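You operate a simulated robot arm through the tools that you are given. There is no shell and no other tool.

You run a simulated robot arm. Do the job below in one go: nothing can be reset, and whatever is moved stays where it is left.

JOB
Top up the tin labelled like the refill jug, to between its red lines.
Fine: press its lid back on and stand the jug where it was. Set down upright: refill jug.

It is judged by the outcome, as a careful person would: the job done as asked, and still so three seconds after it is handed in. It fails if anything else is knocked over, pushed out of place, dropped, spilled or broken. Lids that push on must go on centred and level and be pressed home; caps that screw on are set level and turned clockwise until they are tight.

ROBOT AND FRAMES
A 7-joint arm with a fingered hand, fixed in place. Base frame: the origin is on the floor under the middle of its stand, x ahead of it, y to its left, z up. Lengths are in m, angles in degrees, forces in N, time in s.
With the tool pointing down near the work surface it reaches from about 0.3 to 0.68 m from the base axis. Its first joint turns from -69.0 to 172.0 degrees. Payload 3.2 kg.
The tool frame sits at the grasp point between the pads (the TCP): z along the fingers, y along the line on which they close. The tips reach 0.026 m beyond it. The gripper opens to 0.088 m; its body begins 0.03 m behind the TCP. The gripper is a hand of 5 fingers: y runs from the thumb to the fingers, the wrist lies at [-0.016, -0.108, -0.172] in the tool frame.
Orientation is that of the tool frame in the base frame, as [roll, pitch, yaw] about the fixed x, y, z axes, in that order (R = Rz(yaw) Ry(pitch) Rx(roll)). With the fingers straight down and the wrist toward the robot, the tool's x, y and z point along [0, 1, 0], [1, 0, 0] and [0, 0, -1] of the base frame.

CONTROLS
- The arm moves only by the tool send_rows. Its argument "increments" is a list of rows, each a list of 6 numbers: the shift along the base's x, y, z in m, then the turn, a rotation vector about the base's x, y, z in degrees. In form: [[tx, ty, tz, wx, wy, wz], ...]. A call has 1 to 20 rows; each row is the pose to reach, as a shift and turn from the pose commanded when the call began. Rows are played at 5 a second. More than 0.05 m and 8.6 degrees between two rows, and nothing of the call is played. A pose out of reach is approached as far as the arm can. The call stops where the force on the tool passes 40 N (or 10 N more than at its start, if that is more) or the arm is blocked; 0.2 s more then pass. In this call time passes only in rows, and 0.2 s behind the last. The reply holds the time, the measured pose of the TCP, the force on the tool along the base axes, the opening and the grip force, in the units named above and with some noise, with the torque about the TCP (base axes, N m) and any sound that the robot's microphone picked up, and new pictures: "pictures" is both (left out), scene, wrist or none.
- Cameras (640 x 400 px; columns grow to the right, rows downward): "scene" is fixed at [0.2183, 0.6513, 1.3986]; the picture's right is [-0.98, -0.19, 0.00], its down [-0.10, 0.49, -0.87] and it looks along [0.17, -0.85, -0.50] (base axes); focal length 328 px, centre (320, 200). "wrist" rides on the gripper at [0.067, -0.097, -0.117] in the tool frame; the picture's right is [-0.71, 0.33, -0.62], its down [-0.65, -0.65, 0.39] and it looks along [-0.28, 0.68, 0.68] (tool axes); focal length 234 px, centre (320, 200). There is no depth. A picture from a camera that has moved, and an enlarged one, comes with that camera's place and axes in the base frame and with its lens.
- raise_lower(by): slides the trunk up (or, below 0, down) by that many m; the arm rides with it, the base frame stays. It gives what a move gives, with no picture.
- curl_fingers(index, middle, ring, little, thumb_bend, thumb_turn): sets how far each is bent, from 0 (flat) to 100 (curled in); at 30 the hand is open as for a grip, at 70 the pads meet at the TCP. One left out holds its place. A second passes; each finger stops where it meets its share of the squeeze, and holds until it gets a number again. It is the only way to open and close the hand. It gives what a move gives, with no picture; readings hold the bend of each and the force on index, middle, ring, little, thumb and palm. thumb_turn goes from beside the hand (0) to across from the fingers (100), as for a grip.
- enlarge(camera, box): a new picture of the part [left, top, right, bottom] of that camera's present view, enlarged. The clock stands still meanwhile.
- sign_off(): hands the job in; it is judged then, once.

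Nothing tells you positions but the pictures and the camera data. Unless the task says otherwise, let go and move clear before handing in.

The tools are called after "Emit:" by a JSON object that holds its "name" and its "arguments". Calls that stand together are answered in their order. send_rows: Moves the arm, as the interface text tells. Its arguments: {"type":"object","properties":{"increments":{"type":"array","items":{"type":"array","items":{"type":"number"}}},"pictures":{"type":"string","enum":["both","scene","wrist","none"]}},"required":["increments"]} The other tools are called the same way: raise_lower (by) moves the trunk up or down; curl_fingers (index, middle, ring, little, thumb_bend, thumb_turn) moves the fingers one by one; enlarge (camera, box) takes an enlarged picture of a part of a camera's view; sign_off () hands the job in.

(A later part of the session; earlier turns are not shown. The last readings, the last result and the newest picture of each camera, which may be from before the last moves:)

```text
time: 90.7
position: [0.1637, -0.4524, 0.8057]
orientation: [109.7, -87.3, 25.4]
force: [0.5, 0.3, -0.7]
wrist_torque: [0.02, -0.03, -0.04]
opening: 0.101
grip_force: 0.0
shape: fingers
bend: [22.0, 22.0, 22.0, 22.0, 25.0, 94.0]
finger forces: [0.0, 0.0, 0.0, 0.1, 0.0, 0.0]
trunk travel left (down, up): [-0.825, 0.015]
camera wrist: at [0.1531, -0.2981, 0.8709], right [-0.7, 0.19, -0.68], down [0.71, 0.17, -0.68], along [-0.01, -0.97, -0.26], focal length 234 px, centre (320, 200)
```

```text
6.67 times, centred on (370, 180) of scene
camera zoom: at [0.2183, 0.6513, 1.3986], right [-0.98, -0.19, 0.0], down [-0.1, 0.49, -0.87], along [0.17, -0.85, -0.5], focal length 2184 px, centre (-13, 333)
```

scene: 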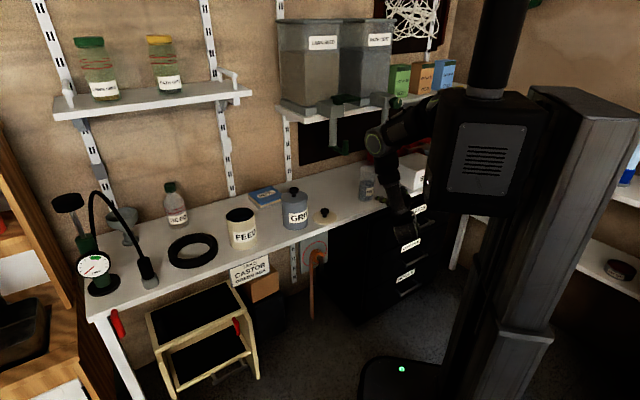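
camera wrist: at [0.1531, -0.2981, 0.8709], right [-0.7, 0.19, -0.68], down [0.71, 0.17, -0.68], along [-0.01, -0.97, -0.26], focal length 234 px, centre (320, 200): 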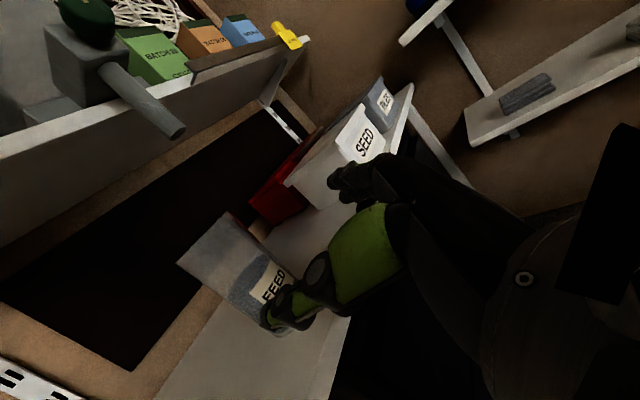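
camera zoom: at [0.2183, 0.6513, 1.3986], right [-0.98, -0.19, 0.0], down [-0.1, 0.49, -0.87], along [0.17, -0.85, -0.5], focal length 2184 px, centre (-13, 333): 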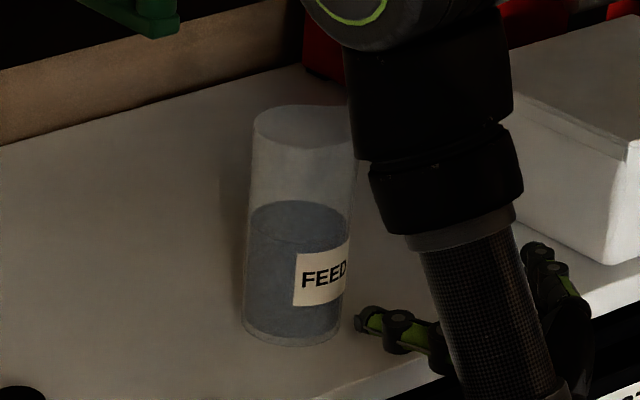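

The jug stands upright, about 5 mm from its exact old spot, label facing as before. Next I return to the clear area and turn the hand back to pointing down, to fetch the lid.

Emit:
{"name": "send_rows", "arguments": {"increments": [[0.015, 0.012, 0.03, 0, 0, 0], [0.042, 0.033, 0.055, 0, 0, 0], [0.072, 0.056, 0.07, 0, 0, 0], [0.105, 0.082, 0.08, 0, 0, 0], [0.14, 0.109, 0.082, 0, 0, 0], [0.1743, 0.1364, 0.082, 0, 0, 0]], "pictures": "none"}}

Emit:
{"name": "send_rows", "arguments": {"increments": [[0, 0, 0, 0, 6.53, 4.62], [0, 0, 0, 0, 13.06, 9.24], [0, 0, 0, 0, 19.6, 13.86], [0, 0, 0, 0, 26.1, 18.5], [0, 0, 0, 0, 32.65, 23.1], [0, 0, 0, 0, 39.2, 27.7], [0, 0, 0, 0, 45.7, 32.3], [0, 0, 0, 0, 52.2, 37.0], [0, 0, 0, 0, 58.8, 41.6], [0, 0, 0, 0, 65.3, 46.2], [0, 0, 0, 0, 71.8, 50.8], [0, 0, 0, 0, 78.4, 55.4], [0, 0, 0, 0, 84.9, 60.1], [0, 0, 0, 0, 91.4, 64.7], [0, 0, 0, 0, 98.0, 69.3]], "pictures": "both"}}

```text
time: 92.1
position: [0.3346, -0.3128, 0.8888]
orientation: [111.6, -87.2, 23.3]
force: [0.8, 0.0, 0.4]
wrist_torque: [0.03, 0.01, -0.03]
opening: 0.1013
grip_force: 0.0
shape: fingers
bend: [22.0, 22.0, 22.0, 22.0, 25.0, 94.0]
finger forces: [0.0, 0.0, 0.1, 0.1, 0.1, 0.1]
trunk travel left (down, up): [-0.825, 0.015]
```

```text
time: 95.3
position: [0.3348, -0.3165, 0.8881]
orientation: [-179.9, 1.1, 47.6]
force: [-0.8, 1.1, -0.5]
wrist_torque: [0.02, -0.01, 0.0]
opening: 0.1012
grip_force: 0.0
shape: fingers
bend: [22.0, 22.0, 22.0, 22.0, 25.0, 94.0]
finger forces: [0.0, 0.0, 0.0, 0.0, 0.0, 0.0]
trunk travel left (down, up): [-0.825, 0.015]
camera wrist: at [0.3106, -0.1984, 1.0042], right [-0.22, -0.74, 0.64], down [-0.93, -0.04, -0.37], along [0.31, -0.67, -0.67], focal length 234 px, centre (320, 200)
```

scene: 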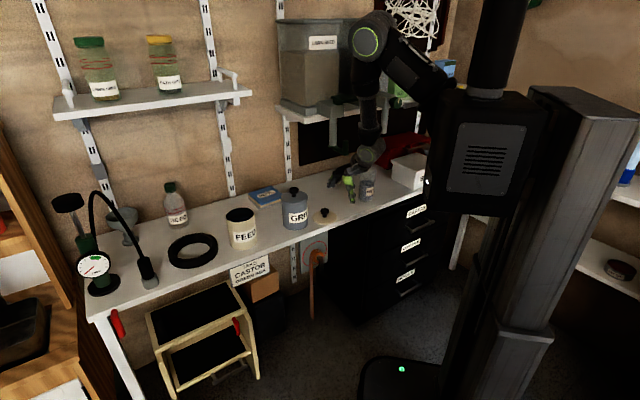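
wrist: 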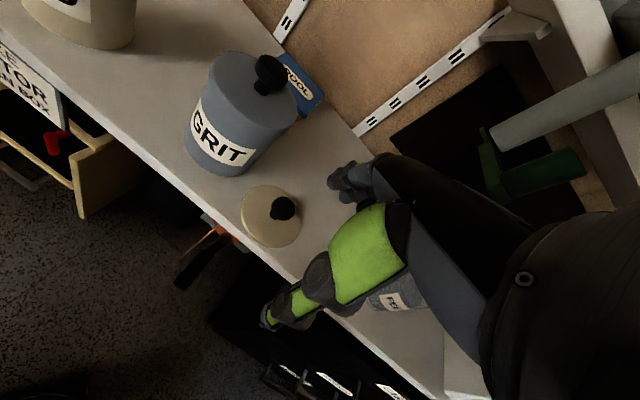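

The hand points down again, and the lid's knob is where I left it at about (0.406, -0.371). I preset the fingers and move in over it, staying below the dispenser.

Emit:
{"name": "curl_fingers", "arguments": {"index": 42, "middle": 42, "ring": 42, "little": 42, "thumb_bend": 42}}

Emit:
{"name": "send_rows", "arguments": {"increments": [[0.01, -0.008, -0.03, 0.2, -0.2, -0.2], [0.025, -0.02, -0.055, 0.4, -0.4, -0.4], [0.045, -0.035, -0.06, 0.8, -0.75, -0.6], [0.0605, -0.047, -0.062, 0.8, -0.75, -0.6], [0.071, -0.0547, -0.063, 0.8, -0.75, -0.6]], "pictures": "both"}}

Emit:
{"name": "enlarge", "arguments": {"camera": "wrist", "box": [200, 160, 440, 340]}}

Emit:
{"name": "enlarge", "arguments": {"camera": "scene", "box": [305, 180, 355, 232]}}

```text
time: 96.3
position: [0.3345, -0.3154, 0.8877]
orientation: [179.9, 1.1, 47.6]
force: [-0.9, -0.2, 0.0]
wrist_torque: [0.02, 0.01, -0.02]
opening: 0.0633
grip_force: 0.0
shape: fingers
bend: [42.0, 42.0, 42.0, 42.0, 42.0, 96.0]
finger forces: [0.1, 0.0, 0.0, 0.0, 0.0, 0.1]
trunk travel left (down, up): [-0.825, 0.015]
```

```text
time: 97.5
position: [0.4062, -0.3704, 0.8251]
orientation: [-180.0, -0.2, 47.1]
force: [-0.5, 0.3, 0.9]
wrist_torque: [0.01, -0.03, -0.02]
opening: 0.0633
grip_force: 0.0
shape: fingers
bend: [42.0, 42.0, 42.0, 42.0, 42.0, 96.0]
finger forces: [0.0, 0.1, 0.1, 0.1, 0.0, 0.1]
trunk travel left (down, up): [-0.825, 0.015]
camera wrist: at [0.3819, -0.254, 0.9425], right [-0.24, -0.74, 0.62], down [-0.92, -0.03, -0.39], along [0.31, -0.67, -0.68], focal length 234 px, centre (320, 200)
```

scene: 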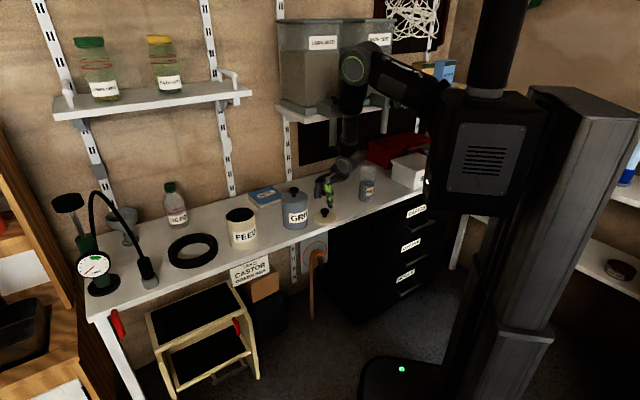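
wrist: 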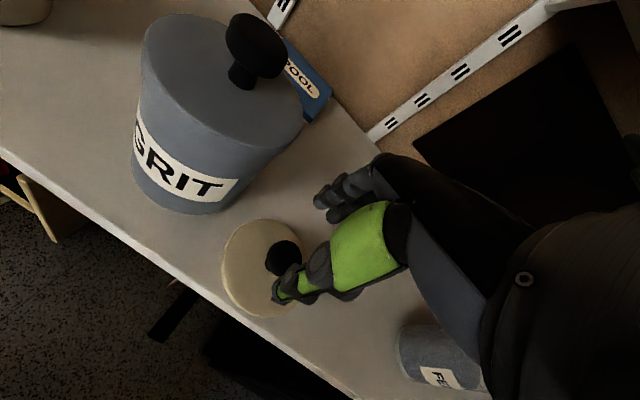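

```text
2.22 times, centred on (320, 250) of wrist
camera zoom: at [0.3819, -0.254, 0.9425], right [-0.24, -0.74, 0.62], down [-0.92, -0.03, -0.39], along [0.31, -0.67, -0.68], focal length 520 px, centre (320, 89)
```

zoom: 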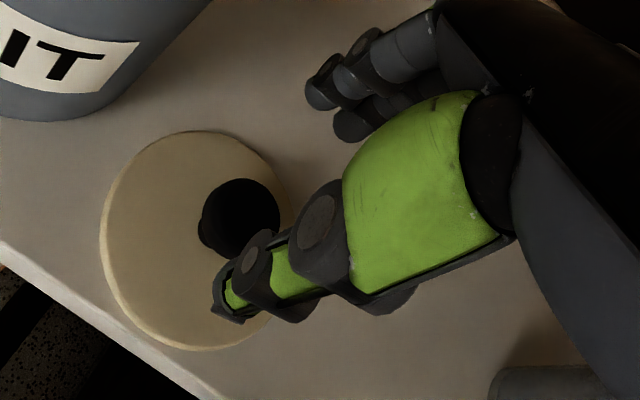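

```text
7.69 times, centred on (330, 206) of scene
camera zoom: at [0.2183, 0.6513, 1.3986], right [-0.98, -0.19, 0.0], down [-0.1, 0.49, -0.87], along [0.17, -0.85, -0.5], focal length 2520 px, centre (243, 154)
```

zoom: 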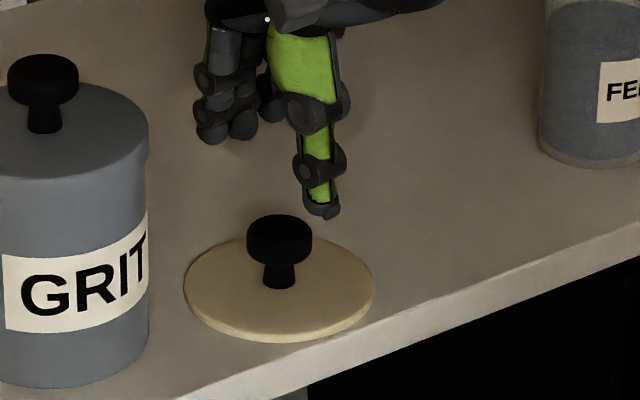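

The knob is centred under the hand to within 2 mm. I lower to the same grip height relative to the knob as before and close on it.

Emit:
{"name": "send_rows", "arguments": {"increments": [[0.001, -0.0005, -0.018, 0, 0, 0], [0.001, -0.0005, -0.036, 0, 0, 0], [0.001, -0.0005, -0.048, 0, 0, 0], [0.001, -0.0005, -0.054, 0, 0, 0]], "pictures": "none"}}

Emit:
{"name": "enlarge", "arguments": {"camera": "scene", "box": [305, 180, 355, 232]}}

Emit:
{"name": "enlarge", "arguments": {"camera": "wrist", "box": [200, 160, 440, 340]}}

```text
time: 98.5
position: [0.4082, -0.3719, 0.7707]
orientation: [-180.0, -0.2, 46.9]
force: [-0.3, 0.6, 0.5]
wrist_torque: [0.0, 0.0, 0.01]
opening: 0.0634
grip_force: 0.1
shape: fingers
bend: [42.0, 42.0, 42.0, 42.0, 42.0, 96.0]
finger forces: [0.1, 0.1, 0.0, 0.0, 0.0, 0.0]
trunk travel left (down, up): [-0.825, 0.015]
```

```text
7.69 times, centred on (330, 206) of scene
camera zoom: at [0.2183, 0.6513, 1.3986], right [-0.98, -0.19, 0.0], down [-0.1, 0.49, -0.87], along [0.17, -0.85, -0.5], focal length 2520 px, centre (243, 154)
```

zoom: 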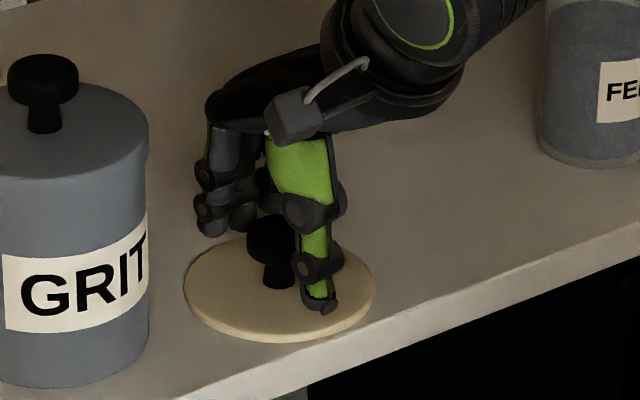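

```text
2.22 times, centred on (320, 250) of wrist
camera zoom: at [0.3824, -0.2558, 0.8887], right [-0.24, -0.74, 0.62], down [-0.92, -0.03, -0.39], along [0.31, -0.67, -0.68], focal length 520 px, centre (320, 89)
```

zoom: 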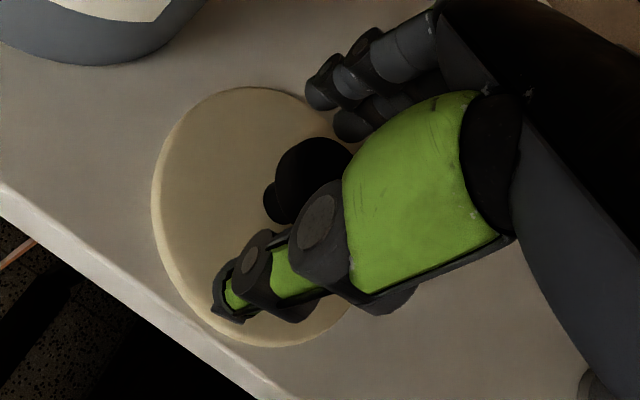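

The layout matches the first grasp. I close on the knob with the same finger settings.

Emit:
{"name": "curl_fingers", "arguments": {"index": 56, "middle": 56, "ring": 56, "little": 56, "thumb_bend": 56}}

Emit:
{"name": "curl_fingers", "arguments": {"index": 72, "middle": 72, "ring": 66, "little": 60, "thumb_bend": 72}}

Emit:
{"name": "enlarge", "arguments": {"camera": "scene", "box": [305, 180, 355, 232]}}

```text
time: 99.5
position: [0.4071, -0.3719, 0.7713]
orientation: [-180.0, -0.1, 47.0]
force: [0.1, 0.0, -0.3]
wrist_torque: [0.02, -0.01, -0.02]
opening: 0.0332
grip_force: 0.0
shape: fingers
bend: [56.0, 56.0, 56.0, 56.0, 56.0, 98.0]
finger forces: [0.0, 0.1, 0.1, 0.0, 0.0, 0.1]
trunk travel left (down, up): [-0.825, 0.015]
```

```text
time: 100.5
position: [0.4069, -0.3721, 0.7716]
orientation: [180.0, -0.1, 47.0]
force: [1.0, 0.1, 3.0]
wrist_torque: [0.11, 0.09, -0.02]
opening: 0.0223
grip_force: 14.2
shape: fingers
bend: [63.0, 63.0, 66.0, 60.0, 62.0, 98.0]
finger forces: [6.4, 8.2, 0.0, 0.1, 14.5, 0.0]
trunk travel left (down, up): [-0.825, 0.015]
```

```text
7.69 times, centred on (330, 206) of scene
camera zoom: at [0.2183, 0.6513, 1.3986], right [-0.98, -0.19, 0.0], down [-0.1, 0.49, -0.87], along [0.17, -0.85, -0.5], focal length 2520 px, centre (243, 154)
```

zoom: 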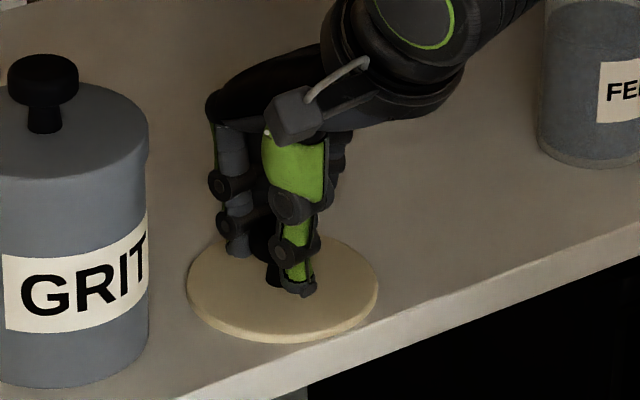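

The knob is held again (14 N). I lift a little and check the lid hangs level.

Emit:
{"name": "send_rows", "arguments": {"increments": [[0, 0, 0.006, 0, 0, 0], [0, 0, 0.015, 0, 0, 0], [0, 0, 0.03, 0, 0, 0]], "pictures": "none"}}

Emit:
{"name": "enlarge", "arguments": {"camera": "scene", "box": [305, 180, 355, 232]}}

Emit:
{"name": "enlarge", "arguments": {"camera": "wrist", "box": [200, 160, 440, 340]}}

```text
time: 101.3
position: [0.4061, -0.3704, 0.8022]
orientation: [179.9, -0.1, 47.0]
force: [-0.4, 0.3, -0.5]
wrist_torque: [0.0, 0.01, 0.02]
opening: 0.0224
grip_force: 12.6
shape: fingers
bend: [63.0, 63.0, 66.0, 60.0, 62.0, 98.0]
finger forces: [5.9, 6.0, 0.0, 0.0, 13.0, 0.1]
trunk travel left (down, up): [-0.825, 0.015]
```

```text
7.69 times, centred on (330, 206) of scene
camera zoom: at [0.2183, 0.6513, 1.3986], right [-0.98, -0.19, 0.0], down [-0.1, 0.49, -0.87], along [0.17, -0.85, -0.5], focal length 2520 px, centre (243, 154)
```

zoom: 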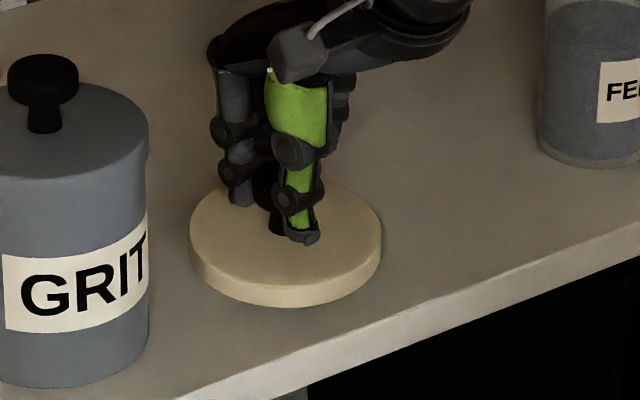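

```text
2.22 times, centred on (320, 250) of wrist
camera zoom: at [0.381, -0.255, 0.9188], right [-0.24, -0.74, 0.62], down [-0.92, -0.03, -0.39], along [0.31, -0.67, -0.68], focal length 520 px, centre (320, 89)
```

zoom: 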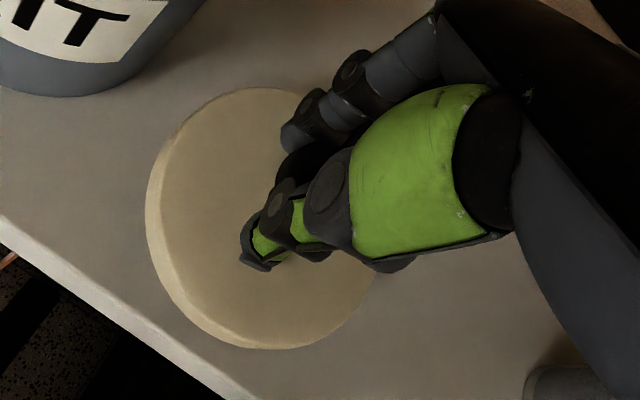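

The lid is held and looks level. I draw it back toward the robot, raise it, and check again before going left to the tin.

Emit:
{"name": "send_rows", "arguments": {"increments": [[0, 0, 0.02, 0, 0, 0], [-0.02, 0.02, 0.03, 0, 0, 0], [-0.04, 0.04, 0.04, 0, 0, 0], [-0.05, 0.05, 0.075, 0, 0, 0], [-0.05, 0.05, 0.115, 0, 0, 0], [-0.05, 0.05, 0.155, 0, 0, 0]], "pictures": "none"}}

Emit:
{"name": "send_rows", "arguments": {"increments": [[0.02, 0.017, 0.005, 0, 0, 2], [0.05, 0.042, 0.01, 0, 0, 4.5], [0.084, 0.065, 0.016, 0, 0, 7.5], [0.122, 0.083, 0.022, 0, 0, 10.5], [0.162, 0.099, 0.028, 0, 0, 13.5], [0.203, 0.115, 0.034, 0, 0, 16.5], [0.245, 0.13, 0.04, 0, 0, 19.5], [0.286, 0.15, 0.045, 0, 0, 23]], "pictures": "both"}}

```text
time: 102.7
position: [0.3561, -0.3191, 0.9595]
orientation: [179.8, -0.1, 46.8]
force: [0.2, 0.0, 0.8]
wrist_torque: [0.02, -0.01, -0.01]
opening: 0.0223
grip_force: 12.5
shape: fingers
bend: [63.0, 63.0, 66.0, 60.0, 62.0, 98.0]
finger forces: [6.1, 6.0, 0.0, 0.0, 12.7, 0.0]
trunk travel left (down, up): [-0.825, 0.015]
```

```text
time: 104.5
position: [0.6407, -0.1687, 1.0]
orientation: [-180.0, 0.0, 70.0]
force: [-0.6, 0.9, -0.1]
wrist_torque: [-0.02, 0.01, -0.01]
opening: 0.0218
grip_force: 12.3
shape: fingers
bend: [63.0, 63.0, 66.0, 60.0, 62.0, 98.0]
finger forces: [5.8, 5.8, 0.0, 0.1, 12.2, 0.0]
trunk travel left (down, up): [-0.825, 0.015]
camera wrist: at [0.5741, -0.0727, 1.1184], right [0.07, -0.78, 0.62], down [-0.84, -0.39, -0.39], along [0.54, -0.49, -0.68], focal length 234 px, centre (320, 200)
```

scene: 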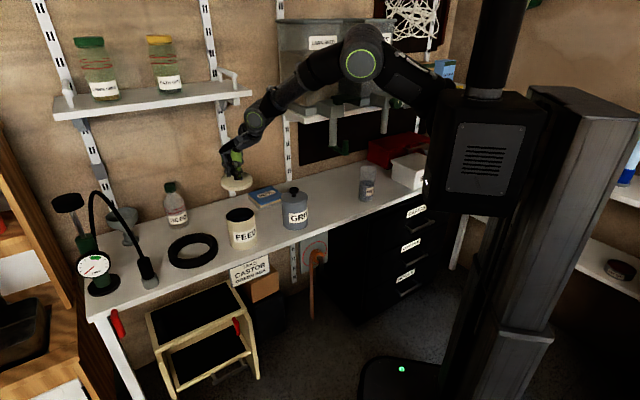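
wrist: 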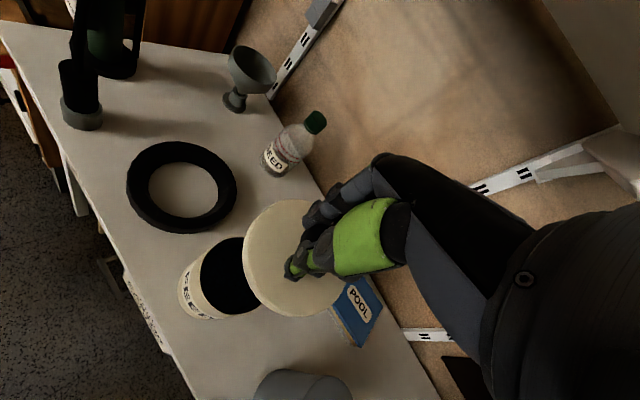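

The lid is over the tin with the contents unchanged below. I lower to about 3 cm above the seat and compare its position with the tin's rim.

Emit:
{"name": "send_rows", "arguments": {"increments": [[0.001, 0, -0.035, 0, 0, 0], [0.002, -0.001, -0.07, 0, 0, 0], [0.002, -0.001, -0.095, 0, 0, 0]], "pictures": "none"}}

Emit:
{"name": "enlarge", "arguments": {"camera": "scene", "box": [210, 170, 280, 250]}}

Emit:
{"name": "enlarge", "arguments": {"camera": "wrist", "box": [180, 160, 420, 340]}}

```text
time: 105.3
position: [0.6458, -0.1712, 0.9065]
orientation: [180.0, -0.1, 70.1]
force: [-0.5, 0.6, -1.3]
wrist_torque: [0.02, -0.02, 0.01]
opening: 0.0218
grip_force: 12.4
shape: fingers
bend: [63.0, 63.0, 66.0, 60.0, 62.0, 98.0]
finger forces: [5.8, 5.8, 0.0, 0.0, 12.1, 0.0]
trunk travel left (down, up): [-0.825, 0.015]
```

```text
5.00 times, centred on (245, 210) of scene
camera zoom: at [0.2183, 0.6513, 1.3986], right [-0.98, -0.19, 0.0], down [-0.1, 0.49, -0.87], along [0.17, -0.85, -0.5], focal length 1638 px, centre (695, 150)
```

zoom: 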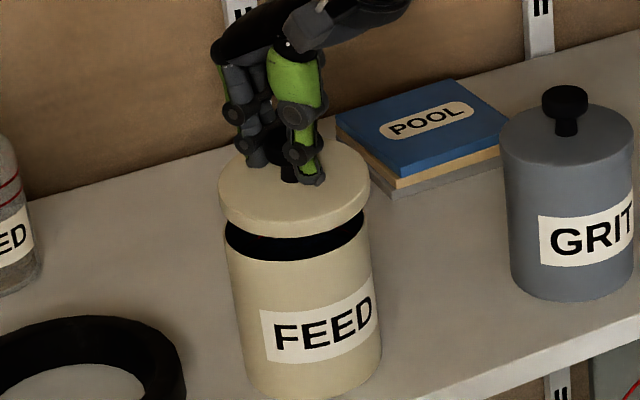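

```text
2.22 times, centred on (300, 250) of wrist
camera zoom: at [0.5768, -0.0746, 1.024], right [0.07, -0.78, 0.62], down [-0.84, -0.39, -0.39], along [0.54, -0.49, -0.68], focal length 520 px, centre (364, 89)
```

zoom: 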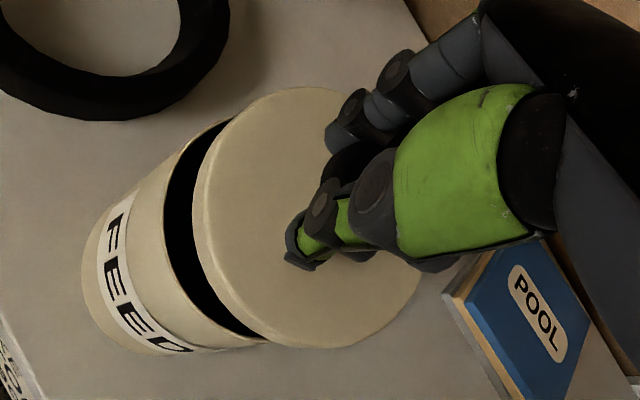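

The lid looks close to concentric with the tin. I enlarge further to measure the remaining offset.

Emit:
{"name": "enlarge", "arguments": {"camera": "scene", "box": [232, 194, 258, 222]}}

Emit:
{"name": "enlarge", "arguments": {"camera": "wrist", "box": [215, 190, 375, 330]}}

```text
14.29 times, centred on (245, 208) of scene
camera zoom: at [0.2183, 0.6513, 1.3986], right [-0.98, -0.19, 0.0], down [-0.1, 0.49, -0.87], along [0.17, -0.85, -0.5], focal length 4680 px, centre (1391, 86)
```

zoom: 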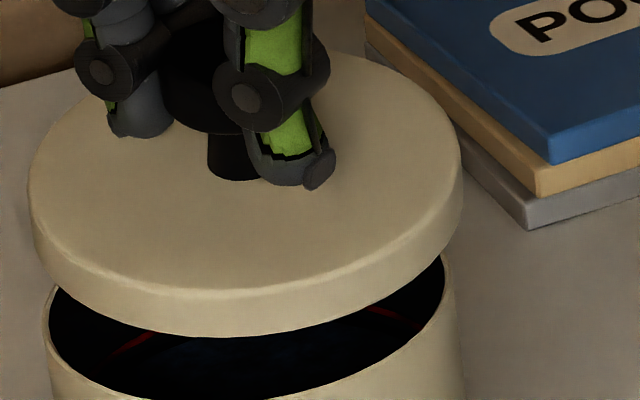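

```text
2.86 times, centred on (295, 260) of wrist
camera zoom: at [0.5768, -0.0746, 1.024], right [0.07, -0.78, 0.62], down [-0.84, -0.39, -0.39], along [0.54, -0.49, -0.68], focal length 669 px, centre (391, 29)
```

zoom: 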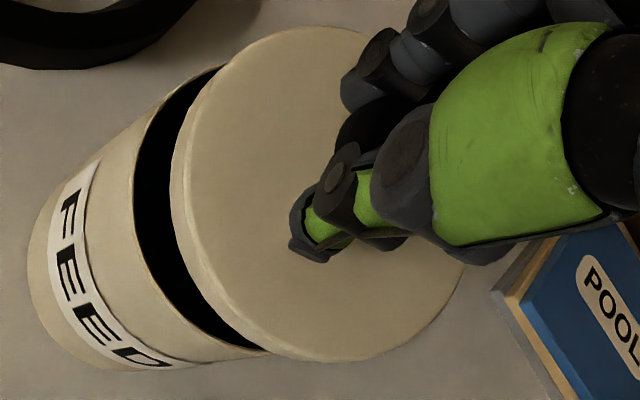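

By my measurements the lid sits a few millimetres off (toward −y and −x). I correct part of that and lower to about 5 mm above the rim, where the offset can be read directly.

Emit:
{"name": "send_rows", "arguments": {"increments": [[0.001, 0.0015, -0.004, 0, 0, 0], [0.001, 0.003, -0.008, 0, 0, 0], [0.001, 0.003, -0.011, 0, 0, 0]], "pictures": "none"}}

Emit:
{"name": "enlarge", "arguments": {"camera": "scene", "box": [232, 194, 258, 222]}}

Emit:
{"name": "enlarge", "arguments": {"camera": "wrist", "box": [215, 190, 375, 330]}}

```text
time: 106.1
position: [0.6465, -0.1666, 0.8943]
orientation: [-180.0, -0.1, 70.1]
force: [0.2, -0.3, -0.7]
wrist_torque: [0.0, 0.0, 0.01]
opening: 0.0217
grip_force: 12.1
shape: fingers
bend: [63.0, 63.0, 66.0, 60.0, 62.0, 98.0]
finger forces: [5.8, 5.8, 0.0, 0.0, 12.0, 0.0]
trunk travel left (down, up): [-0.825, 0.015]
```

```text
14.29 times, centred on (245, 208) of scene
camera zoom: at [0.2183, 0.6513, 1.3986], right [-0.98, -0.19, 0.0], down [-0.1, 0.49, -0.87], along [0.17, -0.85, -0.5], focal length 4680 px, centre (1391, 86)
```

zoom: 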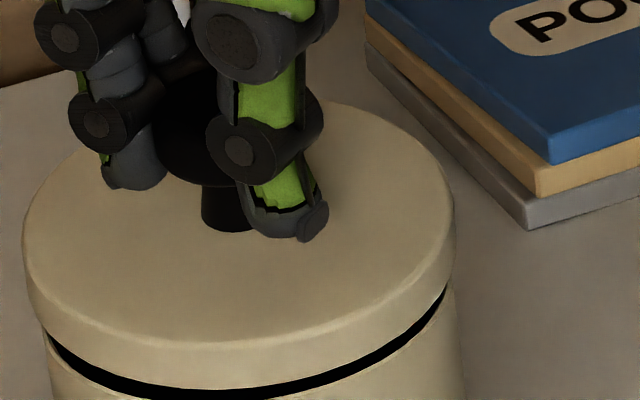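

```text
2.86 times, centred on (295, 260) of wrist
camera zoom: at [0.5786, -0.0717, 1.0124], right [0.07, -0.78, 0.62], down [-0.84, -0.39, -0.39], along [0.54, -0.49, -0.68], focal length 669 px, centre (391, 29)
```

zoom: 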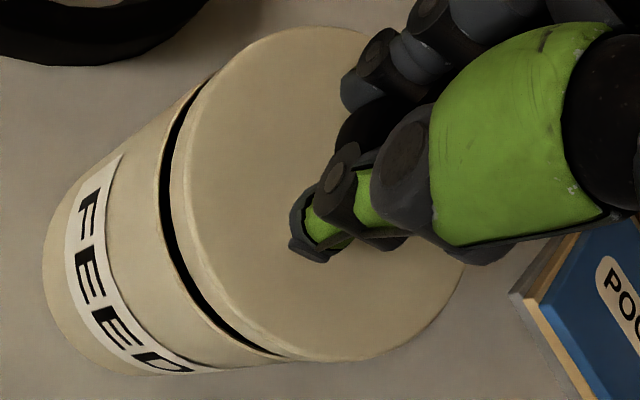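

In the scene view the lid is aligned sideways; I check the depth direction more closely in the wrist view.

Emit:
{"name": "enlarge", "arguments": {"camera": "wrist", "box": [225, 195, 295, 335]}}

Emit:
{"name": "enlarge", "arguments": {"camera": "scene", "box": [224, 206, 264, 230]}}

```text
2.86 times, centred on (260, 265) of wrist
camera zoom: at [0.5786, -0.0717, 1.0124], right [0.07, -0.78, 0.62], down [-0.84, -0.39, -0.39], along [0.54, -0.49, -0.68], focal length 669 px, centre (491, 14)
```

zoom: 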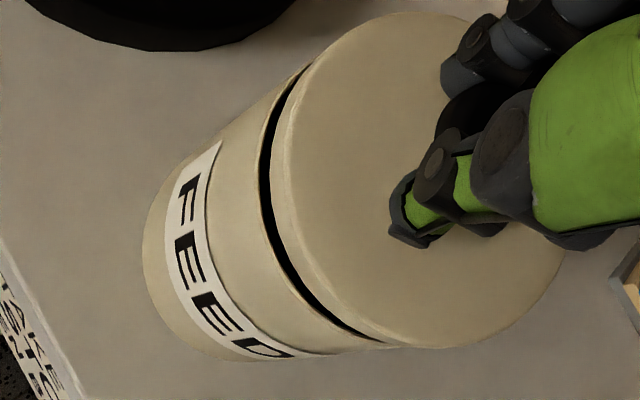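

```text
16.00 times, centred on (244, 218) of scene
camera zoom: at [0.2183, 0.6513, 1.3986], right [-0.98, -0.19, 0.0], down [-0.1, 0.49, -0.87], along [0.17, -0.85, -0.5], focal length 5242 px, centre (1536, -88)
```

zoom: 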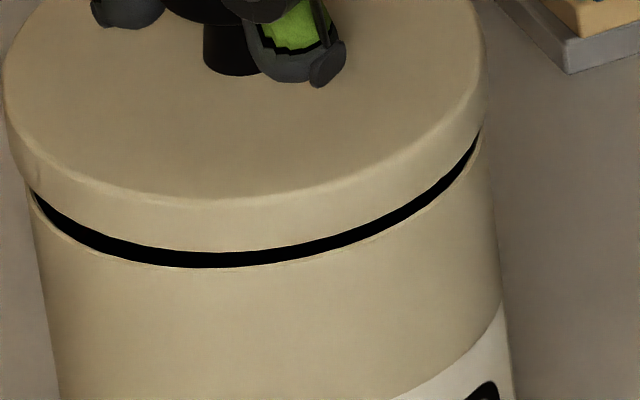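

Comparing with the view at removal, the lid is now concentric to within about 1–2 mm and level. I nudge 1 mm and lower in small steps, watching force and torque.

Emit:
{"name": "send_rows", "arguments": {"increments": [[0, 0.001, -0.002, 0, 0, 0], [0, 0.001, -0.004, 0, 0, 0]], "pictures": "none"}}

Emit:
{"name": "enlarge", "arguments": {"camera": "scene", "box": [224, 196, 264, 230]}}

Emit:
{"name": "enlarge", "arguments": {"camera": "wrist", "box": [225, 195, 365, 335]}}

```text
time: 106.7
position: [0.646, -0.1683, 0.8899]
orientation: [180.0, -0.1, 70.0]
force: [-0.4, -0.6, -0.5]
wrist_torque: [0.0, -0.04, -0.02]
opening: 0.0218
grip_force: 11.9
shape: fingers
bend: [63.0, 63.0, 66.0, 60.0, 62.0, 98.0]
finger forces: [5.8, 5.9, 0.1, 0.0, 12.2, 0.0]
trunk travel left (down, up): [-0.825, 0.015]
```

```text
11.76 times, centred on (244, 213) of scene
camera zoom: at [0.2183, 0.6513, 1.3986], right [-0.98, -0.19, 0.0], down [-0.1, 0.49, -0.87], along [0.17, -0.85, -0.5], focal length 3854 px, centre (1214, 47)
```

zoom: 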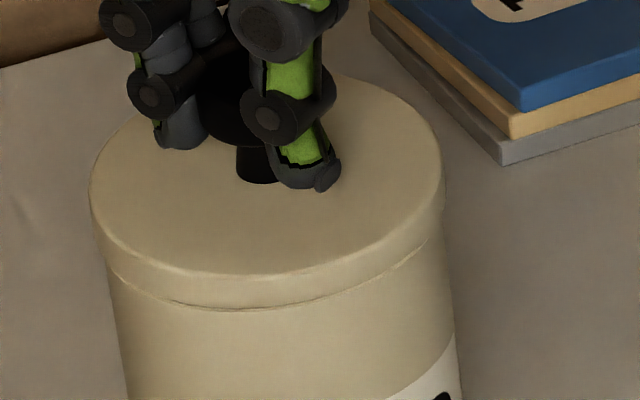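

```text
2.86 times, centred on (295, 265) of wrist
camera zoom: at [0.5785, -0.0711, 1.0076], right [0.07, -0.78, 0.62], down [-0.84, -0.39, -0.39], along [0.54, -0.49, -0.68], focal length 669 px, centre (391, 14)
```

zoom: 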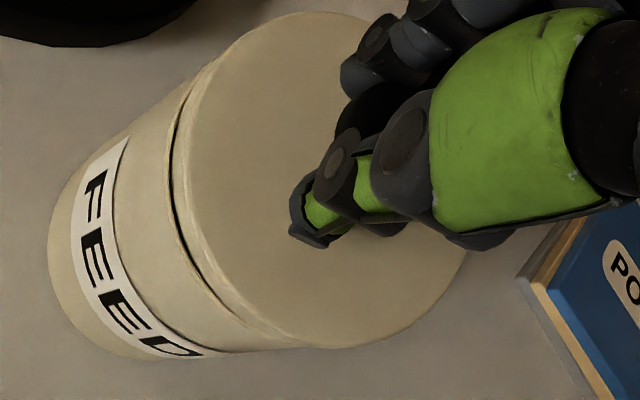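

The skirt is just reaching the rim, sideways aligned; in the wrist view the lid is about 1.5 mm too far toward −y. I correct that and continue down in 2 mm steps.

Emit:
{"name": "send_rows", "arguments": {"increments": [[0, 0.0015, 0, 0, 0, 0], [0, 0.0015, -0.0015, 0, 0, 0], [0, 0.0015, -0.003, 0, 0, 0]], "pictures": "none"}}

Emit:
{"name": "enlarge", "arguments": {"camera": "scene", "box": [224, 196, 264, 230]}}

Emit:
{"name": "enlarge", "arguments": {"camera": "wrist", "box": [225, 195, 365, 335]}}

```text
time: 107.5
position: [0.6459, -0.1658, 0.887]
orientation: [-180.0, -0.1, 70.0]
force: [0.2, 0.6, -0.2]
wrist_torque: [-0.02, 0.0, -0.01]
opening: 0.022
grip_force: 12.1
shape: fingers
bend: [63.0, 63.0, 66.0, 60.0, 62.0, 98.0]
finger forces: [5.8, 5.9, 0.0, 0.1, 12.2, 0.1]
trunk travel left (down, up): [-0.825, 0.015]
```

```text
11.76 times, centred on (244, 213) of scene
camera zoom: at [0.2183, 0.6513, 1.3986], right [-0.98, -0.19, 0.0], down [-0.1, 0.49, -0.87], along [0.17, -0.85, -0.5], focal length 3854 px, centre (1214, 47)
```

zoom: 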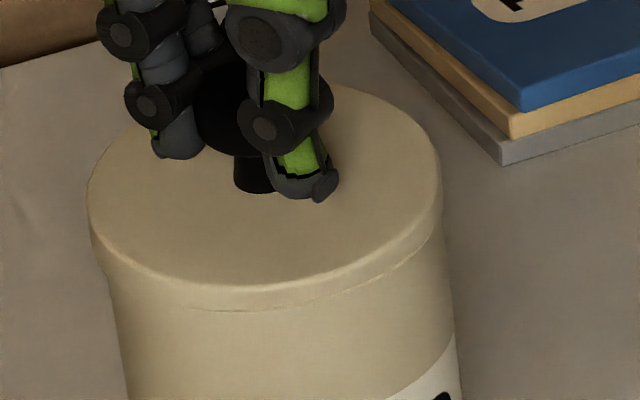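

```text
2.86 times, centred on (295, 265) of wrist
camera zoom: at [0.5789, -0.0697, 1.0052], right [0.07, -0.78, 0.62], down [-0.84, -0.39, -0.39], along [0.54, -0.49, -0.68], focal length 669 px, centre (391, 14)
```

zoom: 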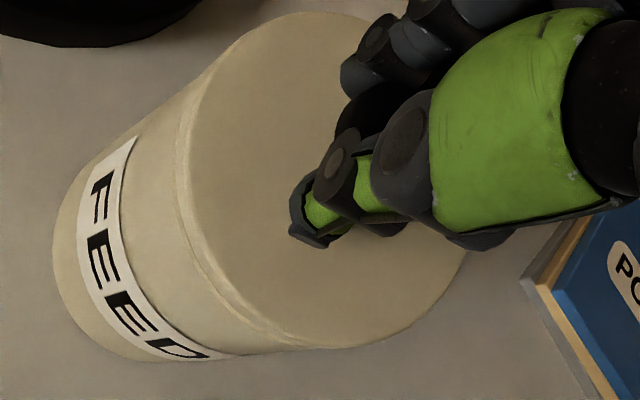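

No contact force yet, and the lid edge now coincides with the rim. I go on down in small steps.

Emit:
{"name": "send_rows", "arguments": {"increments": [[0, 0, -0.0015, 0, 0, 0], [0, 0, -0.003, 0, 0, 0]], "pictures": "none"}}

Emit:
{"name": "enlarge", "arguments": {"camera": "scene", "box": [224, 196, 264, 230]}}

Emit:
{"name": "enlarge", "arguments": {"camera": "wrist", "box": [225, 195, 365, 335]}}

```text
time: 108.1
position: [0.6462, -0.1661, 0.8867]
orientation: [180.0, -0.1, 70.1]
force: [0.3, 0.2, 0.7]
wrist_torque: [-0.02, -0.04, -0.02]
opening: 0.0217
grip_force: 11.4
shape: fingers
bend: [63.0, 63.0, 66.0, 60.0, 62.0, 98.0]
finger forces: [5.8, 5.8, 0.0, 0.0, 12.2, 0.0]
trunk travel left (down, up): [-0.825, 0.015]
```

```text
11.76 times, centred on (244, 213) of scene
camera zoom: at [0.2183, 0.6513, 1.3986], right [-0.98, -0.19, 0.0], down [-0.1, 0.49, -0.87], along [0.17, -0.85, -0.5], focal length 3854 px, centre (1214, 47)
```

zoom: 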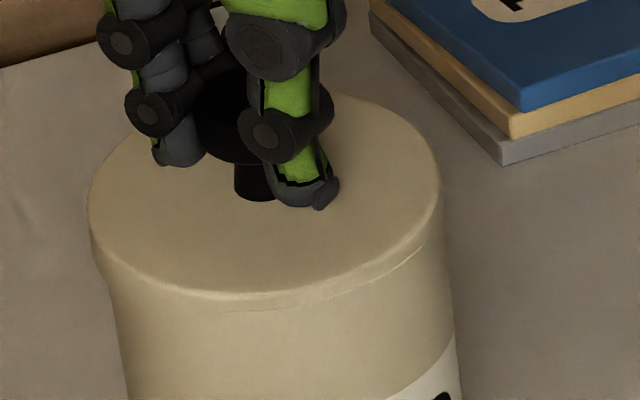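

```text
2.86 times, centred on (295, 265) of wrist
camera zoom: at [0.5789, -0.0692, 1.0031], right [0.07, -0.78, 0.62], down [-0.84, -0.39, -0.39], along [0.54, -0.49, -0.68], focal length 669 px, centre (391, 14)
```

zoom: 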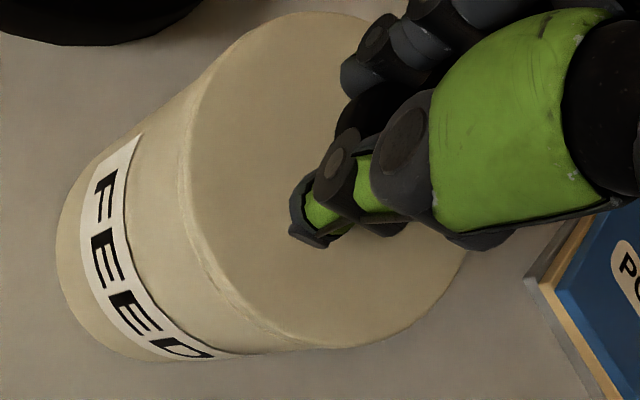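

The lid is about 3 mm above its seat; compared with the very first picture of the closed tin it is ~1.6 mm too far left. I correct that and lower the last bit.

Emit:
{"name": "send_rows", "arguments": {"increments": [[-0.0008, -0.0001, 0, 0, 0, 0], [-0.0016, -0.0003, 0, 0, 0, 0], [-0.0016, -0.0003, -0.0015, 0, 0, 0]], "pictures": "none"}}

Emit:
{"name": "enlarge", "arguments": {"camera": "scene", "box": [220, 190, 280, 260]}}

Emit:
{"name": "enlarge", "arguments": {"camera": "scene", "box": [224, 196, 264, 230]}}

```text
time: 108.9
position: [0.644, -0.1679, 0.8837]
orientation: [179.9, 0.0, 70.1]
force: [0.1, 0.1, 1.7]
wrist_torque: [0.05, 0.03, 0.0]
opening: 0.0219
grip_force: 12.6
shape: fingers
bend: [63.0, 63.0, 66.0, 60.0, 62.0, 98.0]
finger forces: [5.8, 6.6, 0.0, 0.1, 12.8, 0.0]
trunk travel left (down, up): [-0.825, 0.015]
```

```text
5.71 times, centred on (250, 225) of scene
camera zoom: at [0.2183, 0.6513, 1.3986], right [-0.98, -0.19, 0.0], down [-0.1, 0.49, -0.87], along [0.17, -0.85, -0.5], focal length 1872 px, centre (720, 57)
```

zoom: 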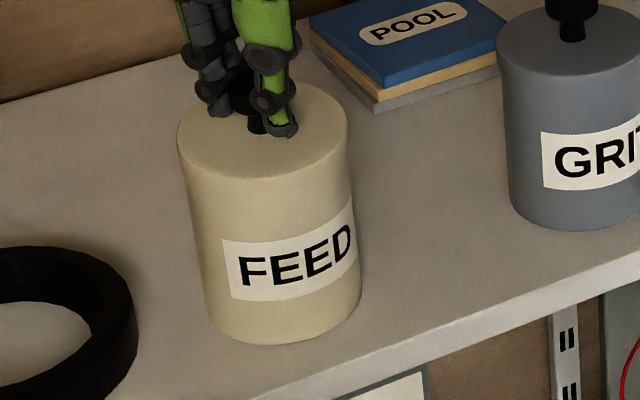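

```text
11.76 times, centred on (244, 213) of scene
camera zoom: at [0.2183, 0.6513, 1.3986], right [-0.98, -0.19, 0.0], down [-0.1, 0.49, -0.87], along [0.17, -0.85, -0.5], focal length 3854 px, centre (1214, 47)
```

zoom: 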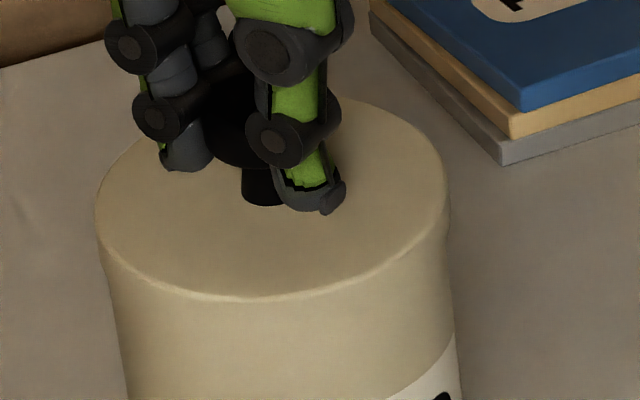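

The lid now matches the very first picture of the closed tin almost exactly, and light contact has begun (1.7 N). I press down gently step by step, listening for the snap.

Emit:
{"name": "send_rows", "arguments": {"increments": [[0, 0, -0.001, 0, 0, 0], [0, 0, -0.002, 0, 0, 0]], "pictures": "none"}}

Emit:
{"name": "send_rows", "arguments": {"increments": [[0, 0, -0.001, 0, 0, 0], [0, 0, -0.002, 0, 0, 0]], "pictures": "none"}}

Emit:
{"name": "enlarge", "arguments": {"camera": "scene", "box": [224, 196, 264, 230]}}

```text
time: 109.5
position: [0.6446, -0.1659, 0.8825]
orientation: [179.9, -0.1, 70.0]
force: [-0.4, -0.4, 3.0]
wrist_torque: [0.1, 0.1, 0.01]
opening: 0.0215
grip_force: 13.7
shape: fingers
bend: [63.0, 63.0, 66.0, 60.0, 62.0, 98.0]
finger forces: [5.9, 8.1, 0.0, 0.1, 14.1, 0.1]
trunk travel left (down, up): [-0.825, 0.015]
```

```text
time: 110.1
position: [0.6451, -0.1667, 0.8802]
orientation: [179.8, -0.1, 70.0]
force: [0.8, -0.5, 6.8]
wrist_torque: [0.16, 0.18, 0.0]
opening: 0.0211
grip_force: 15.3
shape: fingers
bend: [63.0, 63.0, 66.0, 60.0, 62.0, 98.0]
finger forces: [6.7, 9.0, 0.1, 0.0, 14.5, 0.0]
trunk travel left (down, up): [-0.825, 0.015]
```

```text
11.76 times, centred on (244, 213) of scene
camera zoom: at [0.2183, 0.6513, 1.3986], right [-0.98, -0.19, 0.0], down [-0.1, 0.49, -0.87], along [0.17, -0.85, -0.5], focal length 3854 px, centre (1214, 47)
```

zoom: 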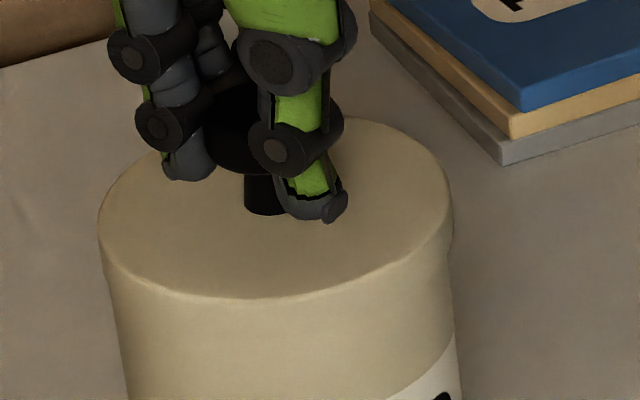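

There is 6.8 N of push with a torque telling me the near-left side of the lid touches first. I look at the lid's level from both cameras before pressing on.

Emit:
{"name": "enlarge", "arguments": {"camera": "wrist", "box": [225, 195, 365, 335]}}

Emit:
{"name": "enlarge", "arguments": {"camera": "scene", "box": [220, 190, 280, 260]}}

Emit:
{"name": "enlarge", "arguments": {"camera": "scene", "box": [226, 202, 262, 224]}}

```text
2.86 times, centred on (295, 265) of wrist
camera zoom: at [0.5766, -0.07, 0.9982], right [0.07, -0.78, 0.62], down [-0.84, -0.39, -0.39], along [0.55, -0.49, -0.68], focal length 669 px, centre (391, 14)
```

zoom: 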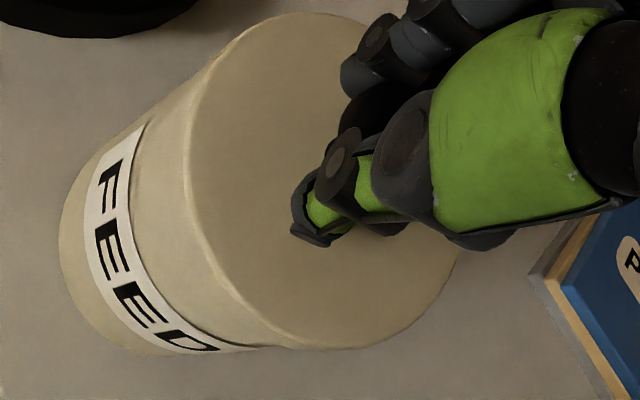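

```text
5.71 times, centred on (250, 225) of scene
camera zoom: at [0.2183, 0.6513, 1.3986], right [-0.98, -0.19, 0.0], down [-0.1, 0.49, -0.87], along [0.17, -0.85, -0.5], focal length 1872 px, centre (720, 57)
```

zoom: 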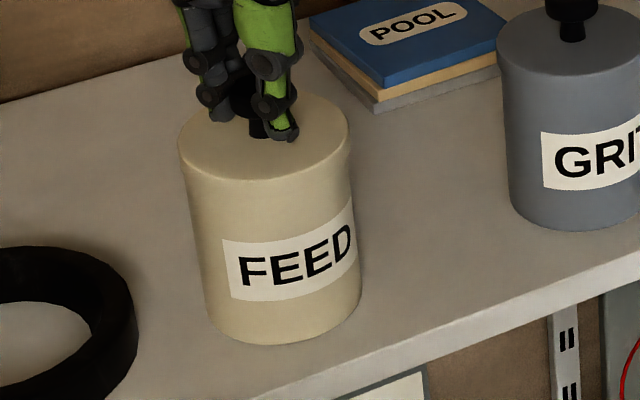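

```text
16.00 times, centred on (244, 213) of scene
camera zoom: at [0.2183, 0.6513, 1.3986], right [-0.98, -0.19, 0.0], down [-0.1, 0.49, -0.87], along [0.17, -0.85, -0.5], focal length 5242 px, centre (1536, -8)
```

zoom: 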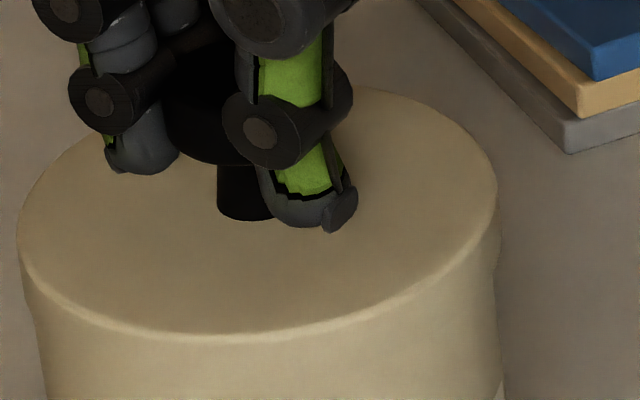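

Height and position match the original closed tin; it only lacks even pressing. I tilt the hand 1.5° in the direction the reaction torque asks for, to level the contact, and check.

Emit:
{"name": "send_rows", "arguments": {"increments": [[0, 0, 0, 0.5, 0.5, 0], [0, 0, 0, 1.0, 1.0, 0]], "pictures": "none"}}

Emit:
{"name": "send_rows", "arguments": {"increments": [[0, 0, -0.001, 0, 0, 0]], "pictures": "none"}}

```text
time: 110.7
position: [0.644, -0.1648, 0.8792]
orientation: [-178.9, -0.7, 69.9]
force: [2.8, 0.3, 6.5]
wrist_torque: [0.09, 0.1, 0.0]
opening: 0.0213
grip_force: 14.6
shape: fingers
bend: [63.0, 63.0, 66.0, 60.0, 62.0, 98.0]
finger forces: [7.2, 8.2, 0.0, 0.1, 13.9, 0.0]
trunk travel left (down, up): [-0.825, 0.015]
heard: snap
```

```text
time: 111.1
position: [0.6443, -0.1666, 0.8795]
orientation: [-179.0, -0.8, 69.9]
force: [3.9, -0.9, 10.2]
wrist_torque: [0.12, 0.09, -0.01]
opening: 0.0212
grip_force: 15.7
shape: fingers
bend: [62.0, 63.0, 66.0, 60.0, 62.0, 98.0]
finger forces: [7.5, 8.2, 0.0, 0.0, 14.2, 0.0]
trunk travel left (down, up): [-0.825, 0.015]
```

A snap was heard as the lid levelled — it has seated. I ease the push off slightly, release the knob and inspect.

Emit:
{"name": "send_rows", "arguments": {"increments": [[0, 0, 0.0015, 0, 0, 0]], "pictures": "none"}}

Emit:
{"name": "curl_fingers", "arguments": {"index": 54, "middle": 54, "ring": 54, "little": 54, "thumb_bend": 54}}

Emit:
{"name": "curl_fingers", "arguments": {"index": 40, "middle": 40, "ring": 40, "little": 40, "thumb_bend": 40}}

Emit:
{"name": "enlarge", "arguments": {"camera": "scene", "box": [220, 190, 280, 260]}}

Emit:
{"name": "enlarge", "arguments": {"camera": "wrist", "box": [225, 195, 365, 335]}}

```text
time: 111.5
position: [0.643, -0.166, 0.8808]
orientation: [-178.8, -0.6, 70.0]
force: [3.0, 0.6, 7.8]
wrist_torque: [0.11, 0.05, -0.01]
opening: 0.0211
grip_force: 14.6
shape: fingers
bend: [62.0, 63.0, 66.0, 60.0, 62.0, 98.0]
finger forces: [7.3, 8.1, 0.0, 0.0, 13.9, 0.0]
trunk travel left (down, up): [-0.825, 0.015]
```

```text
time: 112.5
position: [0.6428, -0.1662, 0.8787]
orientation: [-178.7, -0.7, 69.9]
force: [-0.7, -0.3, 0.8]
wrist_torque: [0.01, -0.02, 0.02]
opening: 0.0364
grip_force: 0.0
shape: fingers
bend: [54.0, 54.0, 54.0, 54.0, 54.0, 98.0]
finger forces: [0.0, 0.1, 0.1, 0.1, 0.0, 0.1]
trunk travel left (down, up): [-0.825, 0.015]
```

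```text
time: 113.5
position: [0.6436, -0.1654, 0.8796]
orientation: [-178.7, -0.7, 69.9]
force: [-0.3, 0.4, -0.2]
wrist_torque: [-0.01, -0.03, -0.02]
opening: 0.0665
grip_force: 0.1
shape: fingers
bend: [40.0, 40.0, 40.0, 40.0, 40.0, 96.0]
finger forces: [0.0, 0.0, 0.0, 0.0, 0.0, 0.1]
trunk travel left (down, up): [-0.825, 0.015]
```

```text
5.71 times, centred on (250, 225) of scene
camera zoom: at [0.2183, 0.6513, 1.3986], right [-0.98, -0.19, 0.0], down [-0.1, 0.49, -0.87], along [0.17, -0.85, -0.5], focal length 1872 px, centre (720, 57)
```

zoom: 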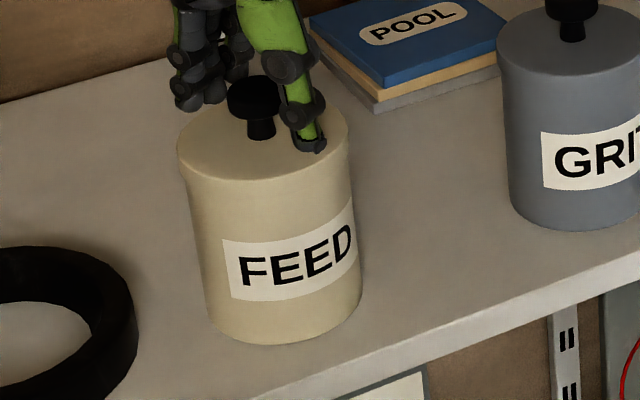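

```text
2.86 times, centred on (295, 265) of wrist
camera zoom: at [0.5785, -0.0719, 1.0002], right [0.08, -0.79, 0.61], down [-0.84, -0.38, -0.38], along [0.53, -0.48, -0.7], focal length 669 px, centre (391, 14)
```

zoom: 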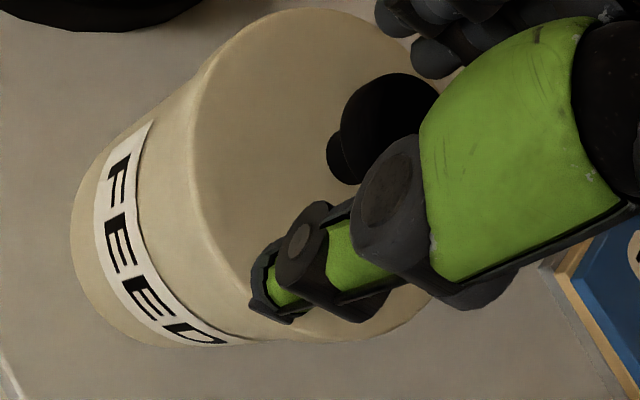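

The closed tin now looks the same as in the first picture, knob upright and lid level. To be sure it is fully home, I raise the hand, make a fist, and press straight down on the knob lightly.

Emit:
{"name": "send_rows", "arguments": {"increments": [[0, 0, 0.02, -0.3, -0.3, 0], [0, -0.001, 0.045, -0.7, -0.7, 0], [0, -0.003, 0.075, -1.0, -1.0, 0]], "pictures": "none"}}

Emit:
{"name": "curl_fingers", "arguments": {"index": 72, "middle": 72, "ring": 72, "little": 72, "thumb_bend": 66}}

Emit:
{"name": "enlarge", "arguments": {"camera": "scene", "box": [210, 160, 290, 260]}}

Emit:
{"name": "enlarge", "arguments": {"camera": "wrist", "box": [180, 140, 420, 340]}}

```text
time: 114.3
position: [0.6425, -0.1686, 0.9576]
orientation: [179.9, -0.1, 70.0]
force: [0.5, 0.4, -0.3]
wrist_torque: [-0.04, 0.01, 0.05]
opening: 0.0667
grip_force: 0.1
shape: fingers
bend: [40.0, 40.0, 40.0, 40.0, 40.0, 96.0]
finger forces: [0.0, 0.0, 0.1, 0.0, 0.0, 0.0]
trunk travel left (down, up): [-0.825, 0.015]
```

```text
time: 115.3
position: [0.6427, -0.1685, 0.9561]
orientation: [-180.0, -0.1, 70.0]
force: [1.2, 0.1, -0.4]
wrist_torque: [0.01, 0.02, 0.0]
opening: 0.0043
grip_force: 0.0
shape: fingers
bend: [72.0, 72.0, 72.0, 72.0, 66.0, 99.0]
finger forces: [0.0, 0.1, 0.0, 0.0, 0.1, 0.0]
trunk travel left (down, up): [-0.825, 0.015]
```

```text
4.00 times, centred on (250, 210) of scene
camera zoom: at [0.2183, 0.6513, 1.3986], right [-0.98, -0.19, 0.0], down [-0.1, 0.49, -0.87], along [0.17, -0.85, -0.5], focal length 1310 px, centre (600, 160)
```

zoom: 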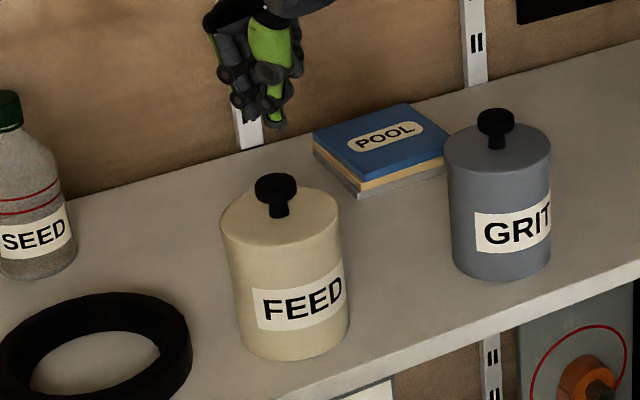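

```text
2.00 times, centred on (300, 240) of wrist
camera zoom: at [0.5756, -0.0723, 1.0734], right [0.07, -0.78, 0.62], down [-0.84, -0.39, -0.39], along [0.54, -0.49, -0.68], focal length 468 px, centre (360, 120)
```

zoom: 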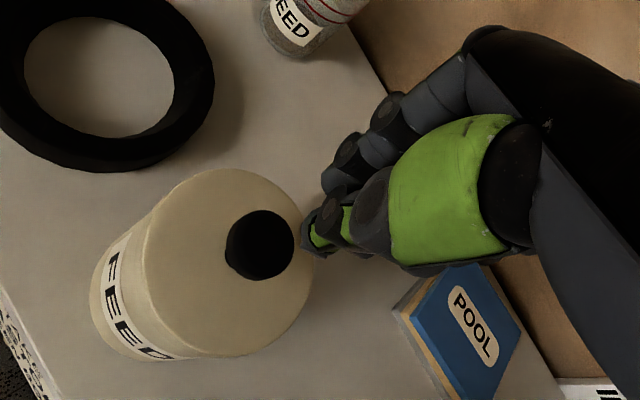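

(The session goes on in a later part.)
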